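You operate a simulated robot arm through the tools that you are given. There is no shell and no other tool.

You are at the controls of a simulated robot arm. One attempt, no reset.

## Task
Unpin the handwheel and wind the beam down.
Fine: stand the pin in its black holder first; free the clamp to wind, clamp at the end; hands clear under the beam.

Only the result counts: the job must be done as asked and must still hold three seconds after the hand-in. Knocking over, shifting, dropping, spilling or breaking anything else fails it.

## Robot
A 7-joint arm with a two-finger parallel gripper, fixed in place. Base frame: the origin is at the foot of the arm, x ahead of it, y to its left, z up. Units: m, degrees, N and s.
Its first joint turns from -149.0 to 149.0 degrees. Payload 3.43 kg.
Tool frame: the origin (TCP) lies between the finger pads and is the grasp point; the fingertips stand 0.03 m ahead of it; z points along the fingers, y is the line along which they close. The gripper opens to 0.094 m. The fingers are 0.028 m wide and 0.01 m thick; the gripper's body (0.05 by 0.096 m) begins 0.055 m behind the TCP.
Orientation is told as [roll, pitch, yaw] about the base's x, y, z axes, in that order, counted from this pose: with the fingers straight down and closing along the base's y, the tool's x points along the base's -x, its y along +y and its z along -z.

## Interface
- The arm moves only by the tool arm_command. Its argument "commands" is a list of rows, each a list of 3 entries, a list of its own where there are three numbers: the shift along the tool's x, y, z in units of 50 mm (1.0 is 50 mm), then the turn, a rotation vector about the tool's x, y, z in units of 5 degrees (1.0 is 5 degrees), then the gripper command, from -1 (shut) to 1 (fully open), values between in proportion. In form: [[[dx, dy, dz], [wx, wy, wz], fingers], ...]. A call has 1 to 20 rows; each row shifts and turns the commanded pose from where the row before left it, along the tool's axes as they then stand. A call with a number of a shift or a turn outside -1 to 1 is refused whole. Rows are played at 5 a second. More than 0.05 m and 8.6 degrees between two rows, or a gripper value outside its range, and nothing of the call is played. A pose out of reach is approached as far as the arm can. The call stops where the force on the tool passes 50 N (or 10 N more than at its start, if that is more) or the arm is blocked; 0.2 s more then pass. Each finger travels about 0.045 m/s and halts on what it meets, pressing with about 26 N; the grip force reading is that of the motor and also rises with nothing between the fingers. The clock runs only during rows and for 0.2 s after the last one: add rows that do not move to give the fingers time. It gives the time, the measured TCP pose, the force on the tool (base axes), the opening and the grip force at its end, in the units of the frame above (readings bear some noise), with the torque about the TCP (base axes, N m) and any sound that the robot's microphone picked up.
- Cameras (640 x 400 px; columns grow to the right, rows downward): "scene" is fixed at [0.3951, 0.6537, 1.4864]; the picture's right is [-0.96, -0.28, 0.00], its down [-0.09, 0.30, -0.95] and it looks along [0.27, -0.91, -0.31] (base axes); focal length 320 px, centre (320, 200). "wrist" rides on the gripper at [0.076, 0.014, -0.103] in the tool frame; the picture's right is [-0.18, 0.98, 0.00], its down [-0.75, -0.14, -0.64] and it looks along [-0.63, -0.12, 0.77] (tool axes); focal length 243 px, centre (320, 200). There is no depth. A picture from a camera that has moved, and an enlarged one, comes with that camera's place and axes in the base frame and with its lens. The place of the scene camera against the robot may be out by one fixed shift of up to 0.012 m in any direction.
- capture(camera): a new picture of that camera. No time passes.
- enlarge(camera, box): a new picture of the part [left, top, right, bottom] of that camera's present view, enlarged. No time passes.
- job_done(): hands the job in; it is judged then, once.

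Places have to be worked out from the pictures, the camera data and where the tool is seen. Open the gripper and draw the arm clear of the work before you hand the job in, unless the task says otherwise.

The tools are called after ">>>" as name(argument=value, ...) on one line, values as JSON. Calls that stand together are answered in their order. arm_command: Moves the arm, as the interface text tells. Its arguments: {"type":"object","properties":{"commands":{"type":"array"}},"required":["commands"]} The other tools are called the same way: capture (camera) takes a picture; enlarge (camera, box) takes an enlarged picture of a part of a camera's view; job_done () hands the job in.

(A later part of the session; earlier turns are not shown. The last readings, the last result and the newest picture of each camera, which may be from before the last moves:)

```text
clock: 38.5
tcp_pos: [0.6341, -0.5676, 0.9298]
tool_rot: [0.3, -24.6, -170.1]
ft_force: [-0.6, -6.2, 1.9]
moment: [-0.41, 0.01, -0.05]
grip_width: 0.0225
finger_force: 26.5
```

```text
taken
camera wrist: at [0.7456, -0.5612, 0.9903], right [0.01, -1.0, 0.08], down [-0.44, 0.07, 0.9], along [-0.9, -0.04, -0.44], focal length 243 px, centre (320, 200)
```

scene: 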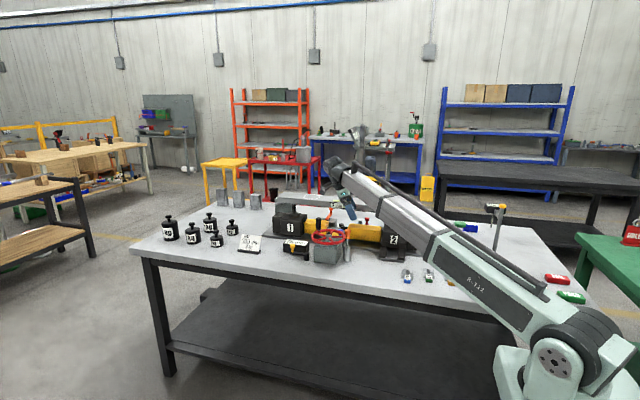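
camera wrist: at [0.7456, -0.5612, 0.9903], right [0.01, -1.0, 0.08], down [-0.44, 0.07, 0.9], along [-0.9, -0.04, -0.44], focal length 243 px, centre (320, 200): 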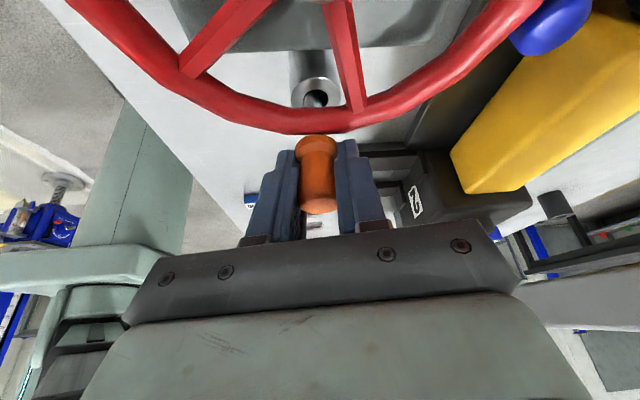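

Gripped at 22.5 mm with 26 N. I lift straight up in small steps to z≈0.975, keeping yaw until the shank leaves the socket.

>>> arm_command(commands=[[[-0.125, 0, -0.273], [0, 0, 0], -1], [[-0.125, 0, -0.273], [0, 0, 0], -1], [[-0.125, 0, -0.273], [0, 0, 0], -1], [[0, 0, 0], [0, 0, 0], -1]])

>>> capture(camera="wrist")

>>> enlarge(camera="scene", box=[300, 195, 380, 255])

```text
clock: 39.5
tcp_pos: [0.6333, -0.5651, 0.9752]
tool_rot: [0.2, -24.4, -170.0]
ft_force: [0.4, -7.7, -0.8]
moment: [-0.84, -0.09, -0.06]
grip_width: 0.0227
finger_force: 26.7
```

```text
taken
camera wrist: at [0.7451, -0.5604, 1.0361], right [0.01, -1.0, 0.08], down [-0.44, 0.07, 0.9], along [-0.9, -0.04, -0.44], focal length 243 px, centre (320, 200)
```

wrist: 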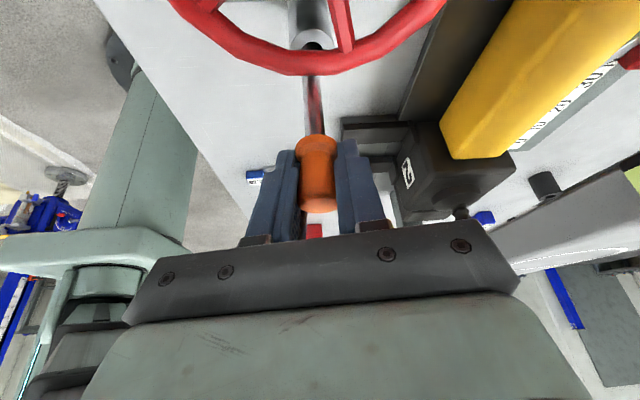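

```text
6.67 times, centred on (340, 225) of scene
camera zoom: at [0.3951, 0.6537, 1.4864], right [-0.96, -0.28, 0.0], down [-0.09, 0.3, -0.95], along [0.27, -0.91, -0.31], focal length 2130 px, centre (187, 33)
```

zoom: 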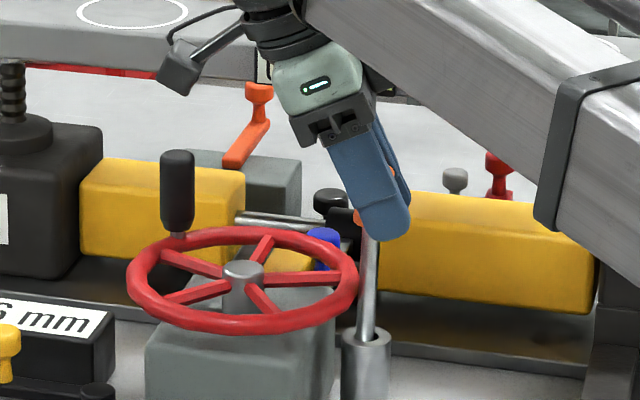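

The shank (over 75 mm exposed) is still in the socket, with a small 7.7 N side load toward -y, so I shift 2 mm in -y to relieve it and then rotate the yaw about the pin's axis toward -131°, which allows lifting higher.

>>> arm_command(commands=[[[-0.006, 0.039, 0.003], [0, 0, 0], -1], [[0, 0, 0], [0, 0, 0], -1]])

```text
clock: 40.0
tcp_pos: [0.6344, -0.5685, 0.9761]
tool_rot: [0.2, -24.4, -170.0]
ft_force: [-0.7, -0.3, -0.7]
moment: [0.02, 0.02, 0.05]
grip_width: 0.0226
finger_force: 26.0
```

Side load is gone (pin axis y≈-0.5685). Now I rotate the yaw toward -131° in small steps about the vertical through the pin.

>>> arm_command(commands=[[[0, 0, 0], [-0.4075, 0, -0.886], -1], [[0, 0, 0], [-0.4075, 0, -0.886], -1], [[0, 0, 0], [-0.4075, 0, -0.886], -1], [[0, 0, 0], [-0.4075, 0, -0.886], -1], [[0, 0, 0], [0, 0, 0], -1]])

```text
clock: 41.2
tcp_pos: [0.6341, -0.5694, 0.977]
tool_rot: [0.3, -24.4, -150.4]
ft_force: [0.1, -1.0, -0.1]
moment: [0.0, -0.04, -0.03]
grip_width: 0.0224
finger_force: 26.5
```

>>> arm_command(commands=[[[0, 0, 0], [-0.4075, 0, -0.886], -1], [[0, 0, 0], [-0.4075, 0, -0.886], -1], [[0, 0, 0], [-0.4075, 0, -0.886], -1], [[0, 0, 0], [-0.4075, 0, -0.886], -1], [[0, 0, 0], [0, 0, 0], -1]])

>>> capture(camera="wrist")

```text
clock: 42.5
tcp_pos: [0.6334, -0.5706, 0.9761]
tool_rot: [0.4, -24.7, -131.0]
ft_force: [0.6, -5.9, 0.1]
moment: [-0.67, -0.03, -0.02]
grip_width: 0.0224
finger_force: 26.0
```

```text
taken
camera wrist: at [0.7162, -0.4938, 1.0356], right [0.63, -0.77, 0.08], down [-0.38, -0.22, 0.9], along [-0.67, -0.6, -0.43], focal length 243 px, centre (320, 200)
```

wrist: 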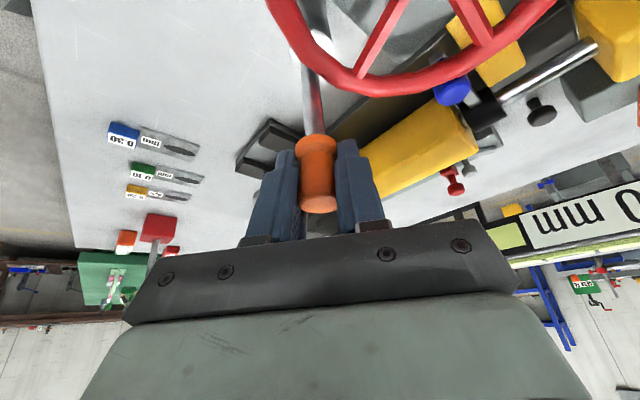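

Now yaw is -131° with modest side load (5.9 N). I lift vertically to draw the shank out of the socket.

>>> arm_command(commands=[[[-0.125, 0, -0.273], [0, 0, 0], -1], [[-0.125, 0, -0.273], [0, 0, 0], -1], [[-0.125, 0, -0.273], [0, 0, 0], -1], [[0, 0, 0], [0, 0, 0], -1]])

>>> capture(camera="wrist")

>>> enlarge(camera="scene", box=[300, 185, 380, 255])

```text
clock: 43.5
tcp_pos: [0.633, -0.57, 1.0213]
tool_rot: [0.4, -24.7, -131.0]
ft_force: [0.5, -0.6, -0.5]
moment: [-0.01, -0.02, 0.0]
grip_width: 0.0223
finger_force: 25.8
```

```text
taken
camera wrist: at [0.7164, -0.4935, 1.0808], right [0.63, -0.77, 0.08], down [-0.38, -0.22, 0.9], along [-0.67, -0.6, -0.43], focal length 243 px, centre (320, 200)
```

wrist: 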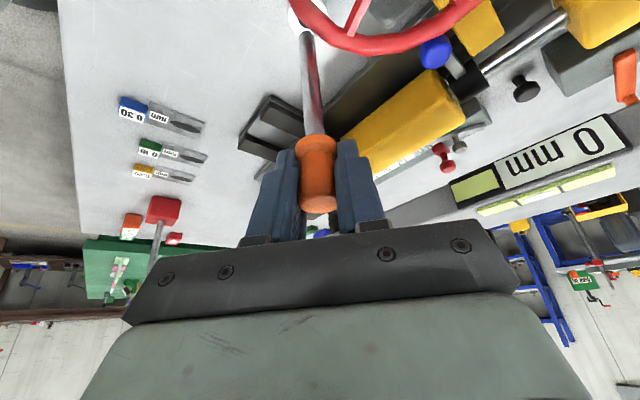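

```text
5.71 times, centred on (340, 220) of scene
camera zoom: at [0.3951, 0.6537, 1.4864], right [-0.96, -0.28, 0.0], down [-0.09, 0.3, -0.95], along [0.27, -0.91, -0.31], focal length 1826 px, centre (206, 86)
```

zoom: 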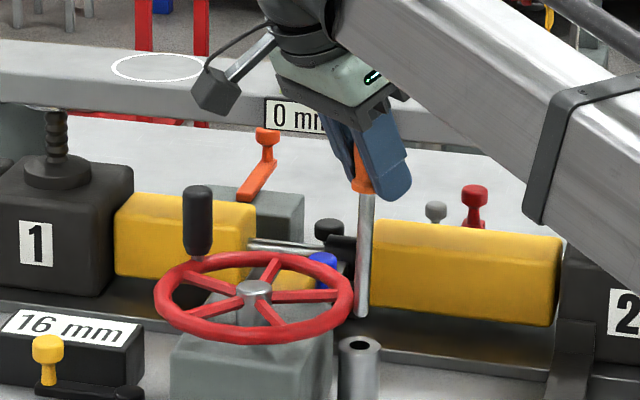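

The pin is free; its shank is ~94 mm long below the flange. I check how it hangs in the fingers to know where its lower end is relative to the TCP.

>>> enlarge(camera="wrist", box=[270, 0, 366, 60])

>>> enlarge(camera="wrist", box=[250, 120, 390, 240])

>>> enlarge(camera="scene", box=[326, 205, 374, 250])

```text
6.67 times, centred on (318, 30) of wrist
camera zoom: at [0.7164, -0.4935, 1.0808], right [0.63, -0.77, 0.08], down [-0.38, -0.22, 0.9], along [-0.67, -0.6, -0.43], focal length 1618 px, centre (333, 1333)
```

zoom: 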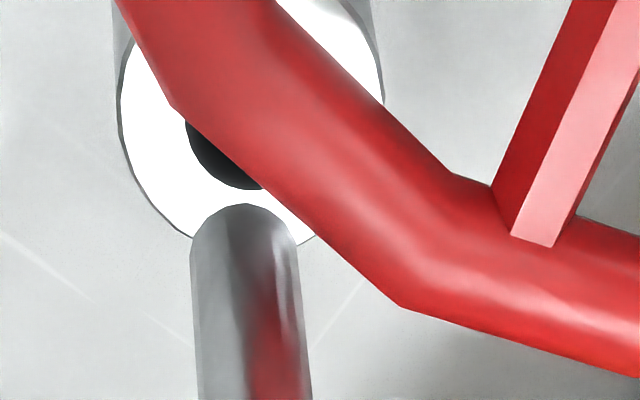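

```text
3.33 times, centred on (320, 180) of wrist
camera zoom: at [0.7164, -0.4935, 1.0808], right [0.63, -0.77, 0.08], down [-0.38, -0.22, 0.9], along [-0.67, -0.6, -0.43], focal length 809 px, centre (320, 267)
```

zoom: 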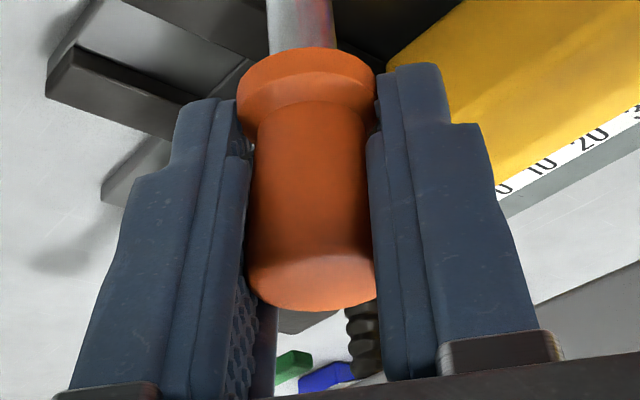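

```text
8.89 times, centred on (350, 228) of scene
camera zoom: at [0.3951, 0.6537, 1.4864], right [-0.96, -0.28, 0.0], down [-0.09, 0.3, -0.95], along [0.27, -0.91, -0.31], focal length 2840 px, centre (53, -44)
```

zoom: 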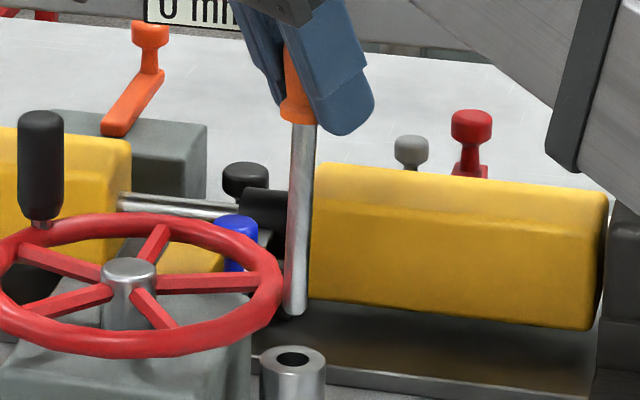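

The pin hangs within ~2 mm of vertical below the TCP. I raise it to z≈1.20 so its tip clears the beam, then carry it over to (0.40, -0.85).

>>> arm_command(commands=[[[-0.2507, 0, -0.545], [0, 0, 0], -1], [[-0.2507, 0, -0.545], [0, 0, 0], -1], [[-0.2507, 0, -0.545], [0, 0, 0], -1], [[-0.2507, 0, -0.545], [0, 0, 0], -1], [[-0.2507, 0, -0.545], [0, 0, 0], -1], [[-0.2507, 0, -0.545], [0, 0, 0], -1], [[0, 0, 0], [0, 0, 0], -1]])

```text
clock: 45.0
tcp_pos: [0.6326, -0.5682, 1.2012]
tool_rot: [0.4, -24.7, -131.1]
ft_force: [0.4, -0.1, -0.8]
moment: [0.04, 0.0, -0.01]
grip_width: 0.0225
finger_force: 26.5
```

At z=1.20 with the grip holding. Now I carry it over the beam's left part to (0.40, -0.85, 1.205).

>>> arm_command(commands=[[[-0.74, 0.016, 0.328], [0, 0, 0], -1], [[-0.74, 0.016, 0.328], [0, 0, 0], -1], [[-0.74, 0.016, 0.328], [0, 0, 0], -1], [[-0.74, 0.016, 0.328], [0, 0, 0], -1], [[-0.74, 0.016, 0.328], [0, 0, 0], -1], [[-0.74, 0.016, 0.328], [0, 0, 0], -1], [[-0.74, 0.016, 0.328], [0, 0, 0], -1], [[-0.74, 0.016, 0.328], [0, 0, 0], -1], [[-0.74, 0.016, 0.328], [0, 0, 0], -1], [[0, 0, 0], [0, 0, 0], -1]])

>>> capture(camera="wrist")

```text
clock: 47.2
tcp_pos: [0.3971, -0.8473, 1.208]
tool_rot: [0.4, -24.7, -131.0]
ft_force: [-0.1, 0.1, -0.4]
moment: [-0.01, 0.02, 0.0]
grip_width: 0.0223
finger_force: 25.8
```

```text
taken
camera wrist: at [0.4813, -0.771, 1.2659], right [0.63, -0.77, 0.08], down [-0.38, -0.22, 0.9], along [-0.67, -0.6, -0.43], focal length 243 px, centre (320, 200)
```

wrist: 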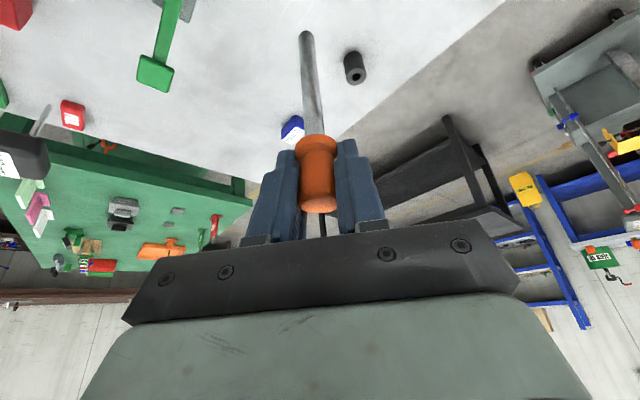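

Next I bring the pin to a hover above the holder at about (0.299, -1.059, 1.04), tip ~6 cm above the hole.

>>> arm_command(commands=[[[-0.381, 0.184, 0.704], [0, 0, 0], -1], [[-0.381, 0.184, 0.704], [0, 0, 0], -1], [[-0.381, 0.184, 0.704], [0, 0, 0], -1], [[-0.381, 0.184, 0.704], [0, 0, 0], -1], [[-0.381, 0.184, 0.704], [0, 0, 0], -1], [[-0.381, 0.184, 0.704], [0, 0, 0], -1], [[-0.381, 0.184, 0.704], [0, 0, 0], -1], [[0, 0, 0], [0, 0, 0], -1]])

>>> capture(camera="wrist")

>>> enlarge(camera="wrist", box=[260, 0, 370, 69])

>>> enlarge(camera="scene", box=[400, 150, 480, 250])

```text
clock: 49.0
tcp_pos: [0.3037, -1.0597, 1.0378]
tool_rot: [0.4, -24.8, -131.1]
ft_force: [0.9, 0.3, -0.8]
moment: [0.01, -0.02, 0.02]
grip_width: 0.0224
finger_force: 25.6
```

```text
taken
camera wrist: at [0.3861, -0.984, 1.0966], right [0.63, -0.77, 0.08], down [-0.38, -0.22, 0.9], along [-0.67, -0.6, -0.43], focal length 243 px, centre (320, 200)
```

wrist: 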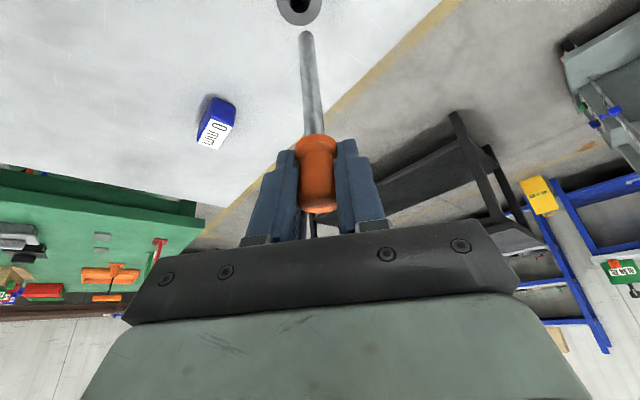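

```text
5.80 times, centred on (315, 34) of wrist
camera zoom: at [0.3861, -0.984, 1.0966], right [0.63, -0.77, 0.08], down [-0.38, -0.22, 0.9], along [-0.67, -0.6, -0.43], focal length 1406 px, centre (349, 1159)
```

zoom: 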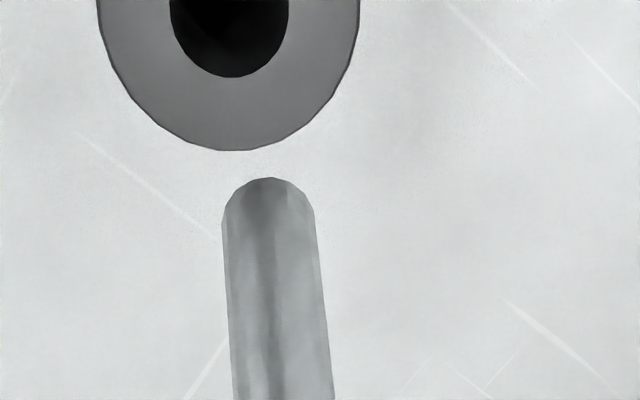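

```text
4.00 times, centred on (440, 200) of scene
camera zoom: at [0.3951, 0.6537, 1.4864], right [-0.96, -0.28, 0.0], down [-0.09, 0.3, -0.95], along [0.27, -0.91, -0.31], focal length 1278 px, centre (-160, 200)
```

zoom: 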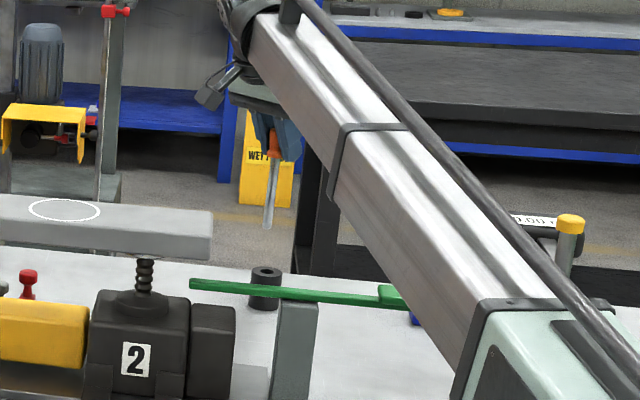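

The tip and the hole are both visible; relative offset needed is about (-5.5, -0.5) mm. I apply it and lower until the tip is ~15 mm above the hole for a finer comparison.

>>> arm_command(commands=[[[0.131, -0.038, 0.38], [0, 0, 0], -1], [[0.131, -0.038, 0.38], [0, 0, 0], -1], [[0, 0, 0], [0, 0, 0], -1]])

>>> capture(camera="wrist")

>>> enlarge(camera="wrist", box=[270, 0, 350, 50])

>>> enlarge(camera="scene", box=[412, 195, 452, 235])

```text
clock: 49.9
tcp_pos: [0.2995, -1.0609, 0.9959]
tool_rot: [0.4, -24.7, -131.0]
ft_force: [-1.1, 0.5, -0.8]
moment: [0.01, -0.01, 0.0]
grip_width: 0.0225
finger_force: 25.6
```

```text
taken
camera wrist: at [0.3829, -0.9844, 1.057], right [0.63, -0.77, 0.08], down [-0.38, -0.22, 0.9], along [-0.67, -0.6, -0.43], focal length 243 px, centre (320, 200)
```

wrist: 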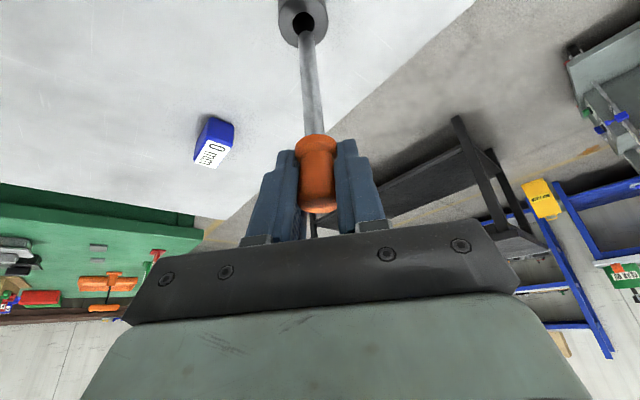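

```text
8.00 times, centred on (310, 25) of wrist
camera zoom: at [0.3829, -0.9844, 1.057], right [0.63, -0.77, 0.08], down [-0.38, -0.22, 0.9], along [-0.67, -0.6, -0.43], focal length 1941 px, centre (400, 1600)
```

zoom: 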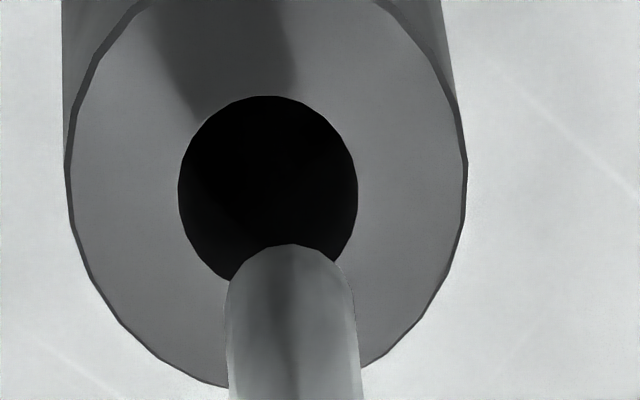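

```text
10.00 times, centred on (432, 215) of scene
camera zoom: at [0.3951, 0.6537, 1.4864], right [-0.96, -0.28, 0.0], down [-0.09, 0.3, -0.95], along [0.27, -0.91, -0.31], focal length 3195 px, centre (-800, 50)
```

zoom: 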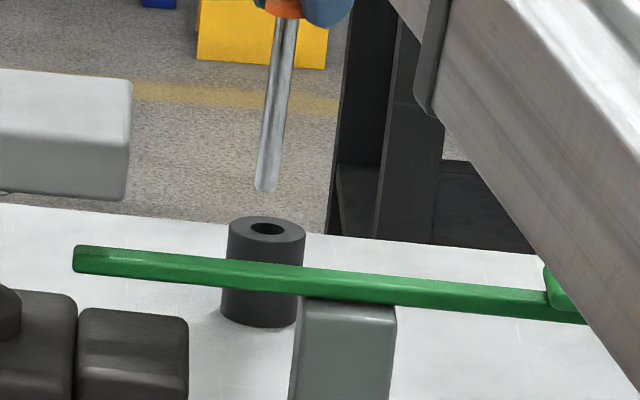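

Hole centre reads (0.3007, -1.0574) and the tip about 2.9 mm off in +x. I correct by (-2.8, -0.8) mm, then lower 30 mm in small steps watching the force.

>>> arm_command(commands=[[[-0.044, -0.032, 0.02], [0, 0, 0], -1], [[0, 0, 0], [0, 0, 0], -1], [[0.083, 0, 0.182], [0, 0, 0], -1], [[0.083, 0, 0.182], [0, 0, 0], -1], [[0.083, 0, 0.182], [0, 0, 0], -1], [[0, 0, 0], [0, 0, 0], -1]])

>>> enlarge(camera="wrist", box=[260, 0, 360, 63])

>>> enlarge(camera="scene", box=[412, 195, 452, 235])

```text
clock: 51.2
tcp_pos: [0.2966, -1.0624, 0.9683]
tool_rot: [0.4, -24.7, -131.0]
ft_force: [-0.8, 0.2, 0.1]
moment: [-0.05, 0.03, -0.02]
grip_width: 0.0222
finger_force: 25.9
```

```text
6.35 times, centred on (310, 32) of wrist
camera zoom: at [0.3784, -0.9857, 1.0277], right [0.63, -0.77, 0.08], down [-0.38, -0.22, 0.9], along [-0.67, -0.6, -0.43], focal length 1540 px, centre (384, 1270)
```

zoom: 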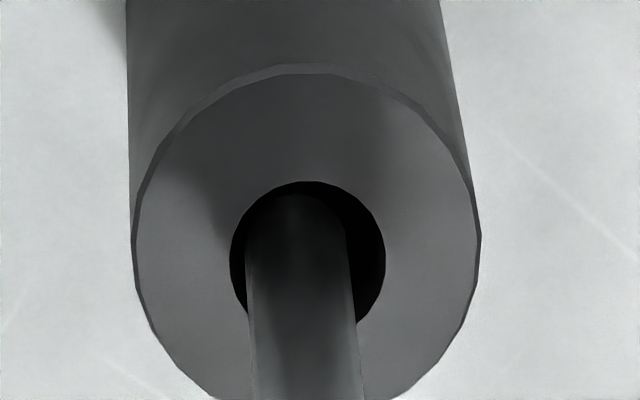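

```text
10.00 times, centred on (432, 215) of scene
camera zoom: at [0.3951, 0.6537, 1.4864], right [-0.96, -0.28, 0.0], down [-0.09, 0.3, -0.95], along [0.27, -0.91, -0.31], focal length 3195 px, centre (-800, 50)
```

zoom: 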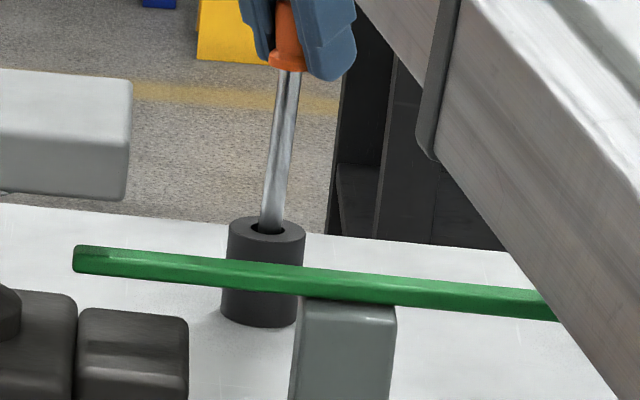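

The tip is inside the hole with no contact force. I continue straight down in 1 cm steps.

>>> arm_command(commands=[[[0.083, 0, 0.182], [0, 0, 0], -1], [[0.083, 0, 0.182], [0, 0, 0], -1], [[0, 0, 0], [0, 0, 0], -1]])

>>> enlarge(camera="wrist", box=[250, 0, 380, 81])

```text
clock: 52.0
tcp_pos: [0.2951, -1.0617, 0.9481]
tool_rot: [0.4, -24.7, -131.1]
ft_force: [0.0, 0.1, 0.3]
moment: [0.01, -0.01, 0.0]
grip_width: 0.0222
finger_force: 26.2
```

```text
4.92 times, centred on (315, 40) of wrist
camera zoom: at [0.3786, -0.9855, 1.0082], right [0.63, -0.77, 0.08], down [-0.38, -0.22, 0.9], along [-0.67, -0.6, -0.43], focal length 1194 px, centre (345, 985)
```

zoom: 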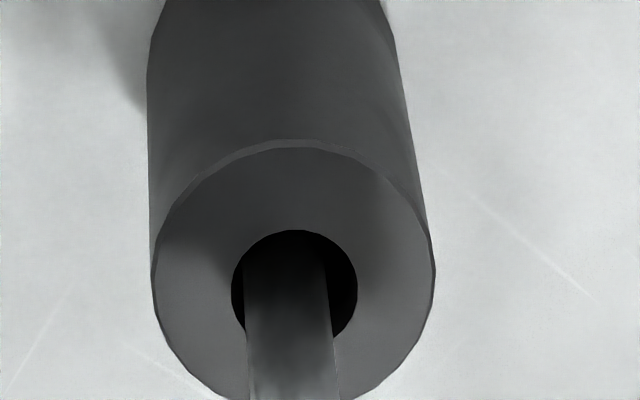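

>>> arm_command(commands=[[[0.083, 0, 0.182], [0, 0, 0], -1], [[0.0415, 0, 0.091], [0, 0, 0], -1], [[0, 0, 0], [0, 0, 0], -1]])

>>> enlarge(camera="scene", box=[412, 195, 452, 235])

```text
clock: 52.9
tcp_pos: [0.2944, -1.0611, 0.9328]
tool_rot: [0.4, -24.6, -131.1]
ft_force: [-0.3, -0.4, -0.6]
moment: [-0.04, -0.02, 0.0]
grip_width: 0.0224
finger_force: 26.3
```

```text
10.00 times, centred on (432, 215) of scene
camera zoom: at [0.3951, 0.6537, 1.4864], right [-0.96, -0.28, 0.0], down [-0.09, 0.3, -0.95], along [0.27, -0.91, -0.31], focal length 3195 px, centre (-800, 50)
```

zoom: 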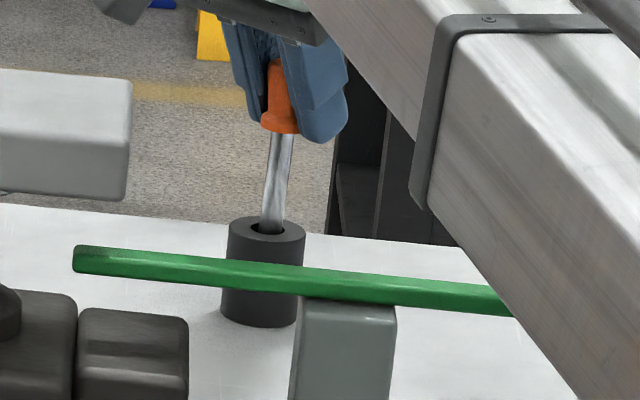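

>>> arm_command(commands=[[[0.0415, 0, 0.091], [0, 0, 0], -1], [[0, 0, 0], [0, 0, 0], -1]])

```text
clock: 53.5
tcp_pos: [0.2957, -1.0619, 0.9278]
tool_rot: [0.3, -24.7, -131.1]
ft_force: [0.1, 0.3, -0.1]
moment: [0.02, -0.01, 0.02]
grip_width: 0.0224
finger_force: 26.5
```

>>> arm_command(commands=[[[0.025, 0, 0.0545], [0, 0, 0], -1], [[0, 0, 0], [0, 0, 0], -1]])

>>> arm_command(commands=[[[0.025, 0, 0.0545], [0, 0, 0], -1], [[0, 0, 0], [0, 0, 0], -1]])

>>> enlarge(camera="scene", box=[412, 195, 452, 235])

```text
clock: 54.0
tcp_pos: [0.297, -1.0621, 0.9252]
tool_rot: [0.4, -24.7, -131.1]
ft_force: [0.3, -0.4, -0.9]
moment: [0.01, 0.02, 0.03]
grip_width: 0.0224
finger_force: 25.8
```

```text
clock: 54.6
tcp_pos: [0.2964, -1.061, 0.9244]
tool_rot: [0.5, -24.8, -131.0]
ft_force: [2.1, 2.6, 17.6]
moment: [0.18, -0.23, -0.02]
grip_width: 0.0224
finger_force: 26.4
```

```text
10.00 times, centred on (432, 215) of scene
camera zoom: at [0.3951, 0.6537, 1.4864], right [-0.96, -0.28, 0.0], down [-0.09, 0.3, -0.95], along [0.27, -0.91, -0.31], focal length 3195 px, centre (-800, 50)
```

zoom: 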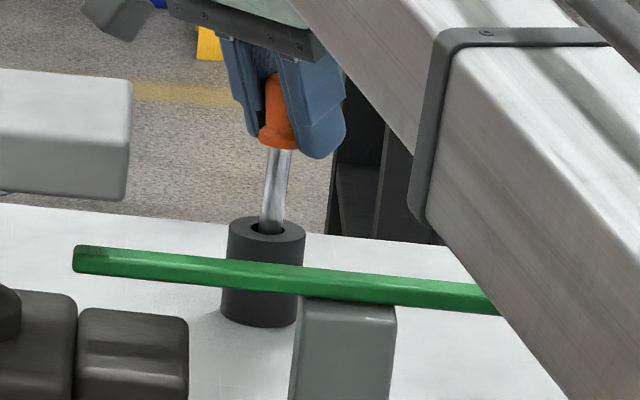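

Contact at the bottom (17.6 N up). I ease up 1.5 mm to take the load off, then open the fingers part-way.

>>> arm_command(commands=[[[-0.02, 0, -0.042], [0, 0, 0], -1], [[0, 0, 0], [0, 0, 0], -1]])

>>> arm_command(commands=[[[0, 0, 0], [0, 0, 0], -0.3], [[0, 0, 0], [0, 0, 0], -0.2], [[0, 0, 0], [0, 0, 0], 0], [[0, 0, 0], [0, 0, 0], 0.2], [[0, 0, 0], [0, 0, 0], 0.2]])

>>> capture(camera="wrist")

>>> enlarge(camera="scene", box=[412, 195, 452, 235])

```text
clock: 55.2
tcp_pos: [0.2961, -1.0613, 0.9237]
tool_rot: [0.3, -24.6, -131.1]
ft_force: [1.8, -1.4, 10.3]
moment: [-0.19, -0.18, 0.01]
grip_width: 0.0225
finger_force: 26.2
```

```text
clock: 56.5
tcp_pos: [0.2962, -1.062, 0.9248]
tool_rot: [0.5, -24.7, -131.0]
ft_force: [0.1, -0.4, 0.3]
moment: [-0.01, -0.02, 0.0]
grip_width: 0.0565
finger_force: 0.1
```

```text
taken
camera wrist: at [0.3789, -0.9855, 0.984], right [0.63, -0.77, 0.08], down [-0.38, -0.22, 0.9], along [-0.67, -0.6, -0.43], focal length 243 px, centre (320, 200)
```

wrist: 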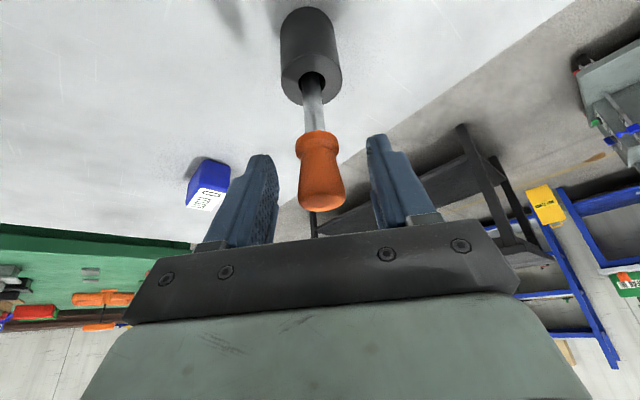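

```text
10.00 times, centred on (432, 215) of scene
camera zoom: at [0.3951, 0.6537, 1.4864], right [-0.96, -0.28, 0.0], down [-0.09, 0.3, -0.95], along [0.27, -0.91, -0.31], focal length 3195 px, centre (-800, 50)
```

zoom: 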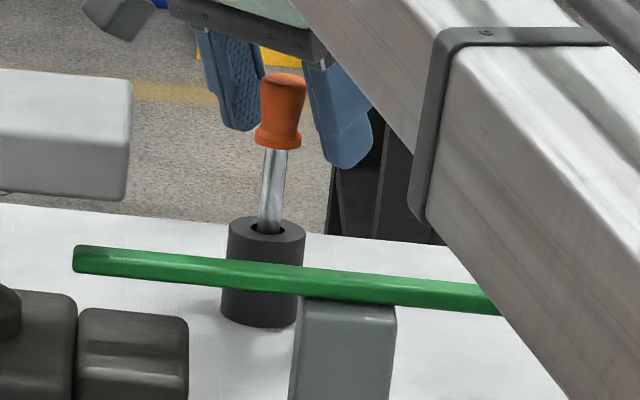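

The pin stands upright in the black holder, released. I open fully and rise straight up, then back off toward (0.40, -0.85, 1.2).

>>> arm_command(commands=[[[0, 0, 0], [0, 0, 0], 0.6], [[0, 0, 0], [0, 0, 0], 1], [[-0.167, 0, -0.363], [0, 0, 0], 1], [[-0.167, 0, -0.363], [0, 0, 0], 1], [[-0.167, 0, -0.363], [0, 0, 0], 1], [[-0.167, 0, -0.363], [0, 0, 0], 1], [[-0.167, 0, -0.363], [0, 0, 0], 1], [[0, 0, 0], [0, 0, 0], 1]])

>>> capture(camera="wrist")

>>> capture(camera="scene")

```text
clock: 58.2
tcp_pos: [0.2962, -1.0611, 1.0261]
tool_rot: [0.4, -24.7, -131.1]
ft_force: [-0.4, 0.5, -0.3]
moment: [0.02, 0.01, -0.01]
grip_width: 0.0939
finger_force: 0.0
```

```text
taken
camera wrist: at [0.3786, -0.9851, 1.0848], right [0.63, -0.77, 0.08], down [-0.38, -0.22, 0.9], along [-0.67, -0.6, -0.43], focal length 243 px, centre (320, 200)
```

wrist: 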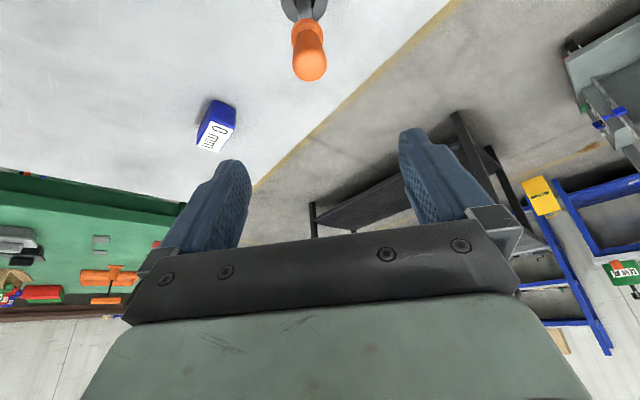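

```text
taken
```

scene: 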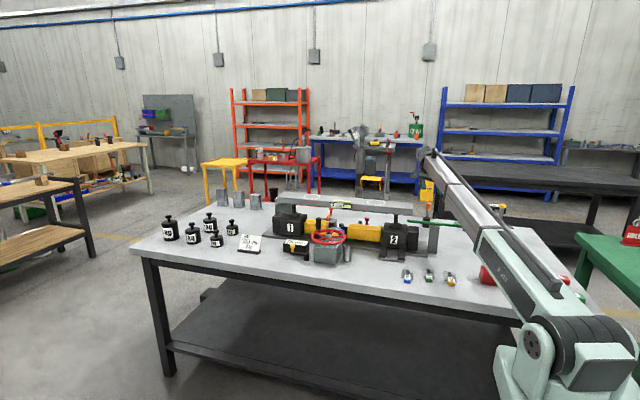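

The pin stands in its holder. I retrace over the beam back to the front side.

>>> arm_command(commands=[[[0.383, -0.17, -0.724], [0, 0, 0], 1], [[0.383, -0.17, -0.724], [0, 0, 0], 1], [[0.383, -0.17, -0.724], [0, 0, 0], 1], [[0.383, -0.17, -0.724], [0, 0, 0], 1], [[0.383, -0.17, -0.724], [0, 0, 0], 1], [[0.383, -0.17, -0.724], [0, 0, 0], 1], [[0.383, -0.17, -0.724], [0, 0, 0], 1], [[0.782, -0.016, -0.238], [0, 0, 0], 1], [[0.782, -0.016, -0.238], [0, 0, 0], 1], [[0.782, -0.016, -0.238], [0, 0, 0], 1], [[0.782, -0.016, -0.238], [0, 0, 0], 1], [[0.782, -0.016, -0.238], [0, 0, 0], 1], [[0.782, -0.016, -0.238], [0, 0, 0], 1], [[0.782, -0.016, -0.238], [0, 0, 0], 1], [[0.782, -0.016, -0.238], [0, 0, 0], 1], [[0.782, -0.016, -0.238], [0, 0, 0], 1], [[0, 0, 0], [0, 0, 0], 1]])

>>> enlarge(camera="scene", box=[380, 190, 480, 260])

```text
clock: 61.9
tcp_pos: [0.6322, -0.5679, 1.1495]
tool_rot: [0.4, -24.7, -131.2]
ft_force: [1.1, -0.1, -0.4]
moment: [0.01, 0.02, -0.02]
grip_width: 0.0941
finger_force: 0.1
```

```text
5.71 times, centred on (430, 225) of scene
camera zoom: at [0.3951, 0.6537, 1.4864], right [-0.96, -0.28, 0.0], down [-0.09, 0.3, -0.95], along [0.27, -0.91, -0.31], focal length 1826 px, centre (-309, 57)
```

zoom: 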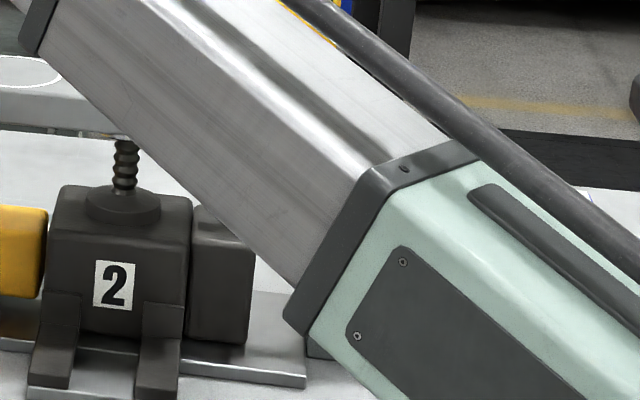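

Now I set the tool vertical, turn to yaw -90° (closing along x) and move above the yellow lever area for a close look.

>>> arm_command(commands=[[[0, 0, 0], [0, 0.988, 0], 1], [[0, 0, 0], [0, 0.988, 0], 1], [[0, 0, 0], [0, 0.988, 0], 1], [[0, 0, 0], [0, 0.988, 0], 1], [[0, 0, 0], [0, 0.988, 0], 1], [[0.752, 0.265, 0.233], [0, 0, 0], 1], [[0.752, 0.265, 0.233], [0, 0, 0], 1], [[0.752, 0.265, 0.233], [0, 0, 0], 1], [[0.752, 0.265, 0.233], [0, 0, 0], 1], [[0.752, 0.265, 0.233], [0, 0, 0], 1], [[0.752, 0.265, 0.233], [0, 0, 0], 1], [[0, 0, 0], [0, 0, -1], 1], [[0, 0, 0], [0, 0, -1], 1], [[0, 0, 0], [0, 0, -1], 1], [[0, 0, 0], [0, 0, -1], 1], [[0, 0, 0], [0, 0, -1], 1], [[0, 0, 0], [0, 0, -1], 1], [[0, 0, 0], [0, 0, -1], 1], [[0, 0, 0], [0, 0, -1], 1], [[0, 0, 0], [0, 0, 0], 1]])

>>> capture(camera="wrist")

>>> capture(camera="scene")

```text
clock: 66.0
tcp_pos: [0.8395, -0.4509, 1.0798]
tool_rot: [0.3, -0.3, -90.8]
ft_force: [0.0, -0.4, -0.6]
moment: [-0.01, 0.05, -0.04]
grip_width: 0.0938
finger_force: 0.0
```

```text
taken
camera wrist: at [0.8531, -0.3747, 1.1796], right [0.98, -0.2, 0.01], down [-0.16, -0.75, 0.64], along [-0.12, -0.63, -0.77], focal length 243 px, centre (320, 200)
```

wrist: 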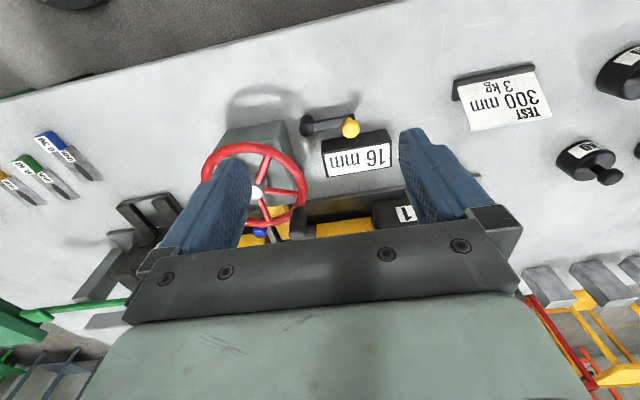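

```text
taken
```

scene: 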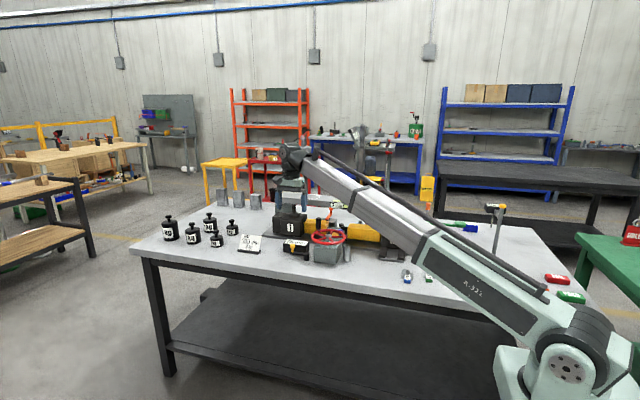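

I enlarge the yellow lever to work out its knob, arm, hub and the box clearance precisely.

>>> enlarge(camera="wrist", box=[290, 95, 400, 180])

>>> enlarge(camera="scene", box=[275, 230, 325, 261])

```text
4.71 times, centred on (345, 138) of wrist
camera zoom: at [0.8531, -0.3747, 1.1796], right [0.98, -0.2, 0.01], down [-0.16, -0.75, 0.64], along [-0.12, -0.63, -0.77], focal length 1142 px, centre (202, 494)
```

zoom: 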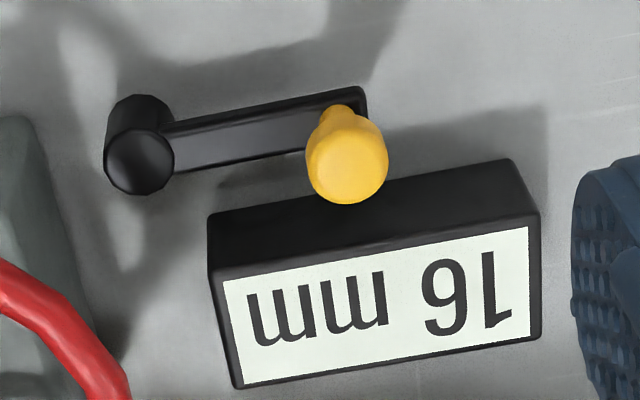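

```text
12.80 times, centred on (300, 246) of scene
camera zoom: at [0.3951, 0.6537, 1.4864], right [-0.96, -0.28, 0.0], down [-0.09, 0.3, -0.95], along [0.27, -0.91, -0.31], focal length 4090 px, centre (576, -382)
```

zoom: 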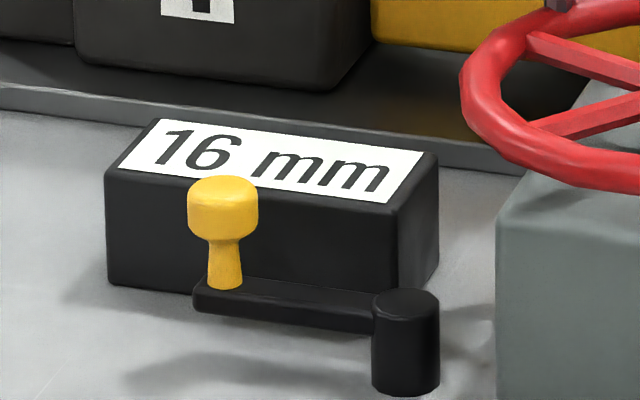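

Lever geometry: hub at (0.805, -0.526), knob head top at (0.870, -0.5245, 0.858), box front face at y≈-0.562. I'll take the knob with the fingers closing along the diagonal (yaw -135°), so the push toward +y/-x is positive, using a narrow opening to clear the box.

>>> arm_command(commands=[[[0, 0, 0], [0, 0, 0.982], -0.1], [[0, 0, 0], [0, 0, 0.982], -0.1], [[0, 0, 0], [0, 0, 0.982], -0.1], [[0, 0, 0], [0, 0, 0.982], -0.1], [[0, 0, 0], [0, 0, 0.982], -0.1], [[0, 0, 0], [0, 0, 0.982], -0.1], [[0, 0, 0], [0, 0, 0.982], -0.1], [[0, 0, 0], [0, 0, 0.982], -0.1], [[0, 0, 0], [0, 0, 0.982], -0.1], [[-0.122, 0.294, 0.72], [0, 0, 0], -0.1], [[-0.122, 0.294, 0.72], [0, 0, 0], -0.1], [[-0.122, 0.294, 0.72], [0, 0, 0], -0.1], [[-0.122, 0.294, 0.72], [0, 0, 0], -0.1], [[-0.122, 0.294, 0.72], [0, 0, 0], -0.1], [[0, 0, 0], [0, 0, 0], -0.1]])

>>> capture(camera="wrist")

>>> enlarge(camera="scene", box=[260, 190, 360, 265])

```text
clock: 69.2
tcp_pos: [0.8673, -0.526, 0.8974]
tool_rot: [0.3, 0.1, -135.2]
ft_force: [-0.7, 0.3, 0.1]
moment: [0.0, 0.0, 0.0]
grip_width: 0.0422
finger_force: 0.1
```

```text
taken
camera wrist: at [0.9302, -0.4815, 0.9992], right [0.56, -0.83, 0.01], down [-0.64, -0.43, 0.64], along [-0.53, -0.36, -0.77], focal length 243 px, centre (320, 200)
```

wrist: 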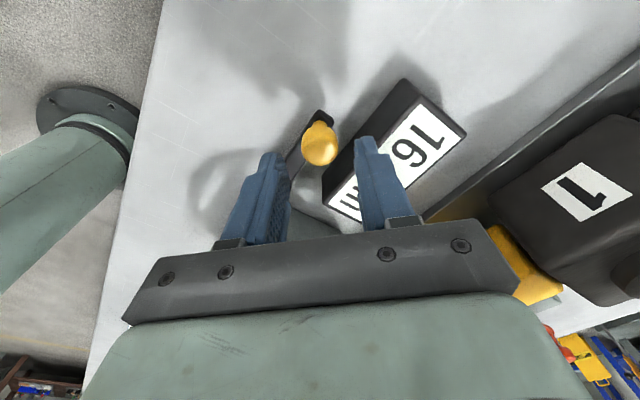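

```text
5.33 times, centred on (310, 228) of scene
camera zoom: at [0.3951, 0.6537, 1.4864], right [-0.96, -0.28, 0.0], down [-0.09, 0.3, -0.95], along [0.27, -0.91, -0.31], focal length 1704 px, centre (373, 53)
```

zoom: 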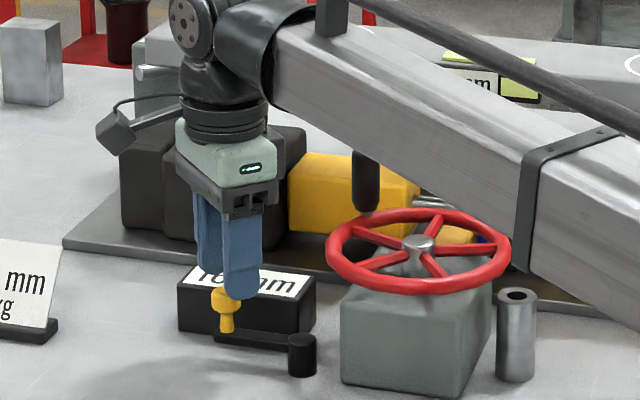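

The knob is centred between the fingers along the closing axis. I lower to z≈0.862 and close on it.

>>> arm_command(commands=[[[0.042, 0, 0.35], [0, 0, 0], -0.1], [[0.042, 0, 0.35], [0, 0, 0], -0.1], [[0, 0, 0], [0, 0, 0], -0.1]])

>>> capture(camera="wrist")

>>> enlarge(camera="scene", box=[275, 220, 335, 260])

```text
clock: 70.0
tcp_pos: [0.872, -0.5229, 0.8636]
tool_rot: [0.4, 0.1, -135.1]
ft_force: [-0.3, -1.1, -0.2]
moment: [0.01, 0.05, 0.02]
grip_width: 0.0424
finger_force: 0.0
```

```text
taken
camera wrist: at [0.9347, -0.4782, 0.9648], right [0.56, -0.83, 0.01], down [-0.64, -0.43, 0.64], along [-0.53, -0.36, -0.77], focal length 243 px, centre (320, 200)
```

wrist: 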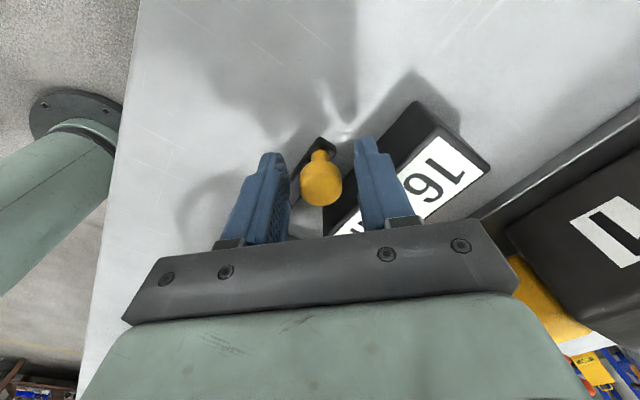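

```text
10.00 times, centred on (305, 240) of scene
camera zoom: at [0.3951, 0.6537, 1.4864], right [-0.96, -0.28, 0.0], down [-0.09, 0.3, -0.95], along [0.27, -0.91, -0.31], focal length 3195 px, centre (470, -200)
```

zoom: 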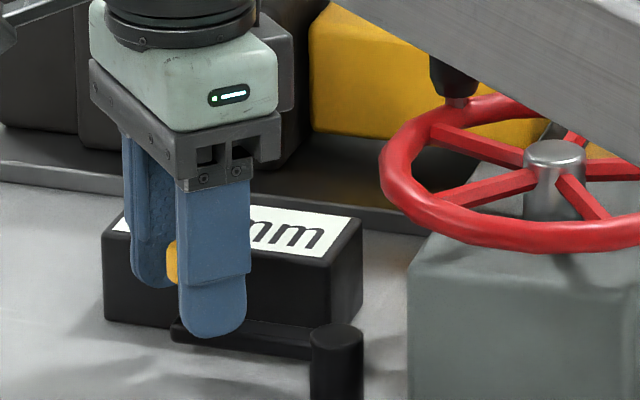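

>>> arm_command(commands=[[[0, 0, 0], [0, 0, 0], -1], [[0, 0, 0], [0, 0, 0], -1], [[0, 0, 0], [0, 0, 0], -1], [[0, 0, 0], [0, 0, 0], -1]])

>>> capture(camera="wrist")

```text
clock: 71.0
tcp_pos: [0.872, -0.5229, 0.8635]
tool_rot: [0.2, 0.1, -135.1]
ft_force: [-2.0, 1.0, -0.6]
moment: [-0.03, 0.01, 0.0]
grip_width: 0.0233
finger_force: 44.8
```

```text
taken
camera wrist: at [0.9345, -0.4781, 0.9648], right [0.56, -0.83, 0.01], down [-0.64, -0.43, 0.64], along [-0.53, -0.36, -0.77], focal length 243 px, centre (320, 200)
```

wrist: 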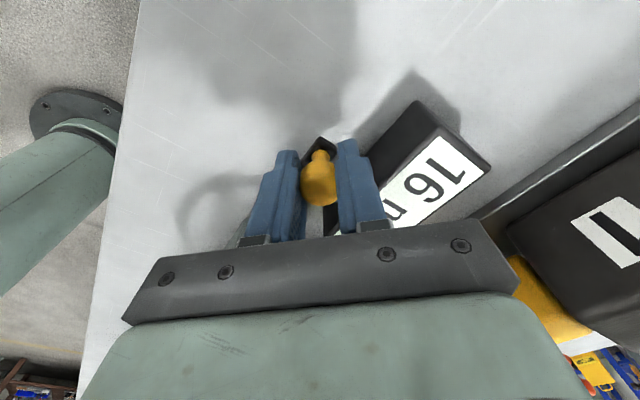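

Gripped at 23 mm. I nudge the knob ~8 mm toward +y along its arc and read the force.

>>> arm_command(commands=[[[0.107, -0.133, 0], [0, 0, 0], -1], [[0, 0, 0], [0, 0, 0], -1]])

```text
clock: 71.7
tcp_pos: [0.8724, -0.5154, 0.8641]
tool_rot: [0.4, 0.0, -135.0]
ft_force: [5.3, -12.5, 0.5]
moment: [-0.37, 0.11, 0.79]
grip_width: 0.0229
finger_force: 45.2
```

>>> enlarge(camera="wrist", box=[220, 100, 420, 240])

>>> enlarge(camera="scene", box=[275, 220, 335, 260])

```text
2.86 times, centred on (320, 170) of wrist
camera zoom: at [0.9347, -0.471, 0.9648], right [0.56, -0.83, 0.01], down [-0.64, -0.43, 0.64], along [-0.53, -0.37, -0.77], focal length 693 px, centre (320, 286)
```

zoom: 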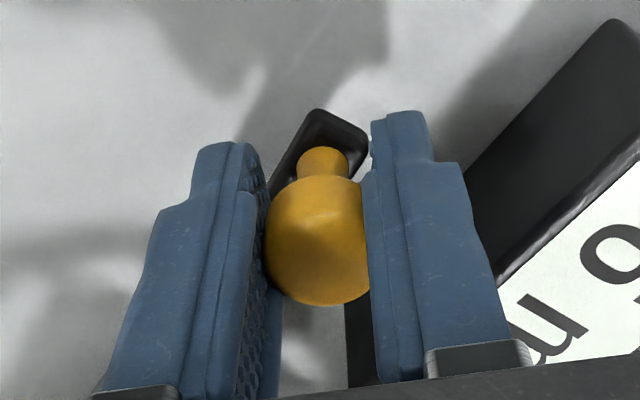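

```text
10.00 times, centred on (305, 240) of scene
camera zoom: at [0.3951, 0.6537, 1.4864], right [-0.96, -0.28, 0.0], down [-0.09, 0.3, -0.95], along [0.27, -0.91, -0.31], focal length 3195 px, centre (470, -200)
```

zoom: 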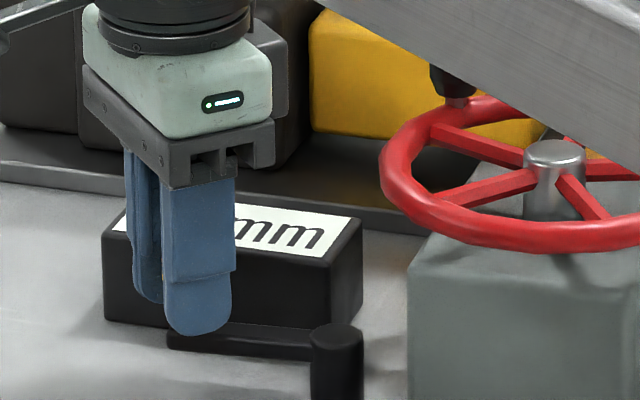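

The lever arm does turn (resisting with ~12 N). I follow the arc about the hub further, to about 30°.

>>> arm_command(commands=[[[0.062, -0.099, 0], [0, 0, 0], -1], [[0.055, -0.103, 0], [0, 0, 0], -1], [[0.044, -0.109, 0], [0, 0, 0], -1], [[0.035, -0.112, 0], [0, 0, 0], -1], [[0, 0, 0], [0, 0, 0], -1]])

>>> enlarge(camera="scene", box=[275, 220, 335, 260])

>>> enlarge(camera="wrist", box=[220, 100, 420, 240])

```text
clock: 72.8
tcp_pos: [0.8661, -0.4916, 0.8637]
tool_rot: [0.2, 0.1, -134.9]
ft_force: [17.9, -2.3, 1.5]
moment: [0.13, -0.16, 0.57]
grip_width: 0.0234
finger_force: 44.8
```

```text
10.00 times, centred on (305, 240) of scene
camera zoom: at [0.3951, 0.6537, 1.4864], right [-0.96, -0.28, 0.0], down [-0.09, 0.3, -0.95], along [0.27, -0.91, -0.31], focal length 3195 px, centre (470, -200)
```

zoom: 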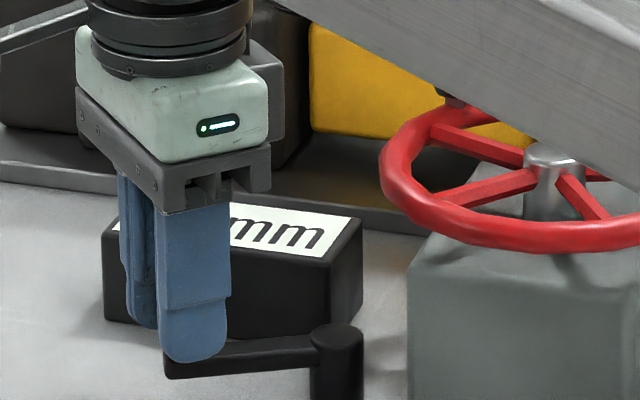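

```text
2.86 times, centred on (320, 170) of wrist
camera zoom: at [0.9281, -0.4478, 0.9651], right [0.56, -0.83, 0.01], down [-0.64, -0.43, 0.64], along [-0.53, -0.36, -0.77], focal length 693 px, centre (320, 286)
```

zoom: 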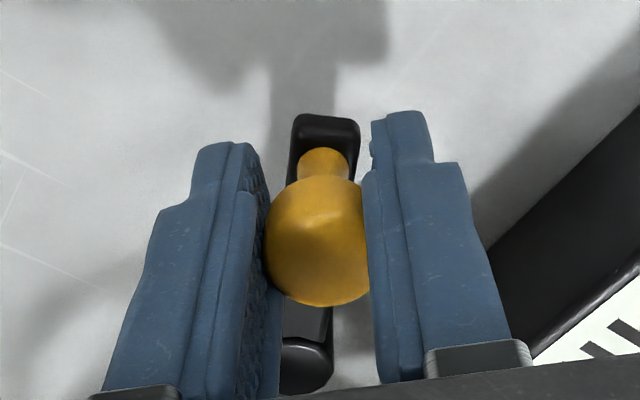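

The lever follows (about 30° so far), with ~11 N tangential friction and some radial load because my arc is slightly tight. I widen the radius a little and continue to about 50°.

>>> arm_command(commands=[[[0.085, -0.105, 0], [0, 0, 0], -1], [[0.016, -0.12, 0], [0, 0, 0], -1], [[0.006, -0.122, 0], [0, 0, 0], -1], [[-0.006, -0.122, 0], [0, 0, 0], -1], [[0, 0, 0], [0, 0, 0], -1]])

>>> enlarge(camera="wrist", box=[220, 100, 420, 240])

```text
clock: 74.0
tcp_pos: [0.8511, -0.4729, 0.8651]
tool_rot: [0.4, 0.0, -135.1]
ft_force: [5.1, -7.8, -1.7]
moment: [0.02, -0.11, 0.47]
grip_width: 0.0233
finger_force: 45.0
```

```text
2.86 times, centred on (320, 170) of wrist
camera zoom: at [0.9135, -0.4285, 0.9651], right [0.56, -0.83, 0.0], down [-0.64, -0.43, 0.64], along [-0.53, -0.36, -0.77], focal length 693 px, centre (320, 286)
```

zoom: 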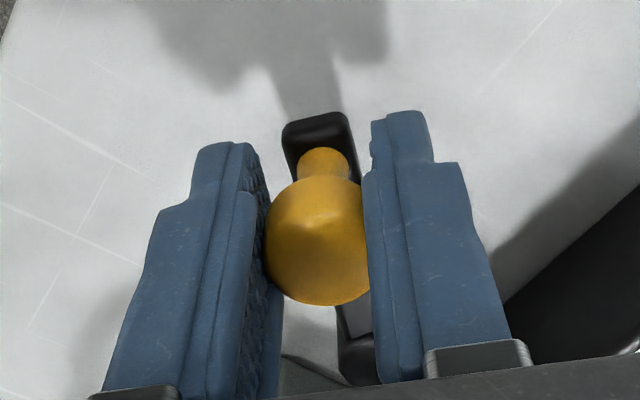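

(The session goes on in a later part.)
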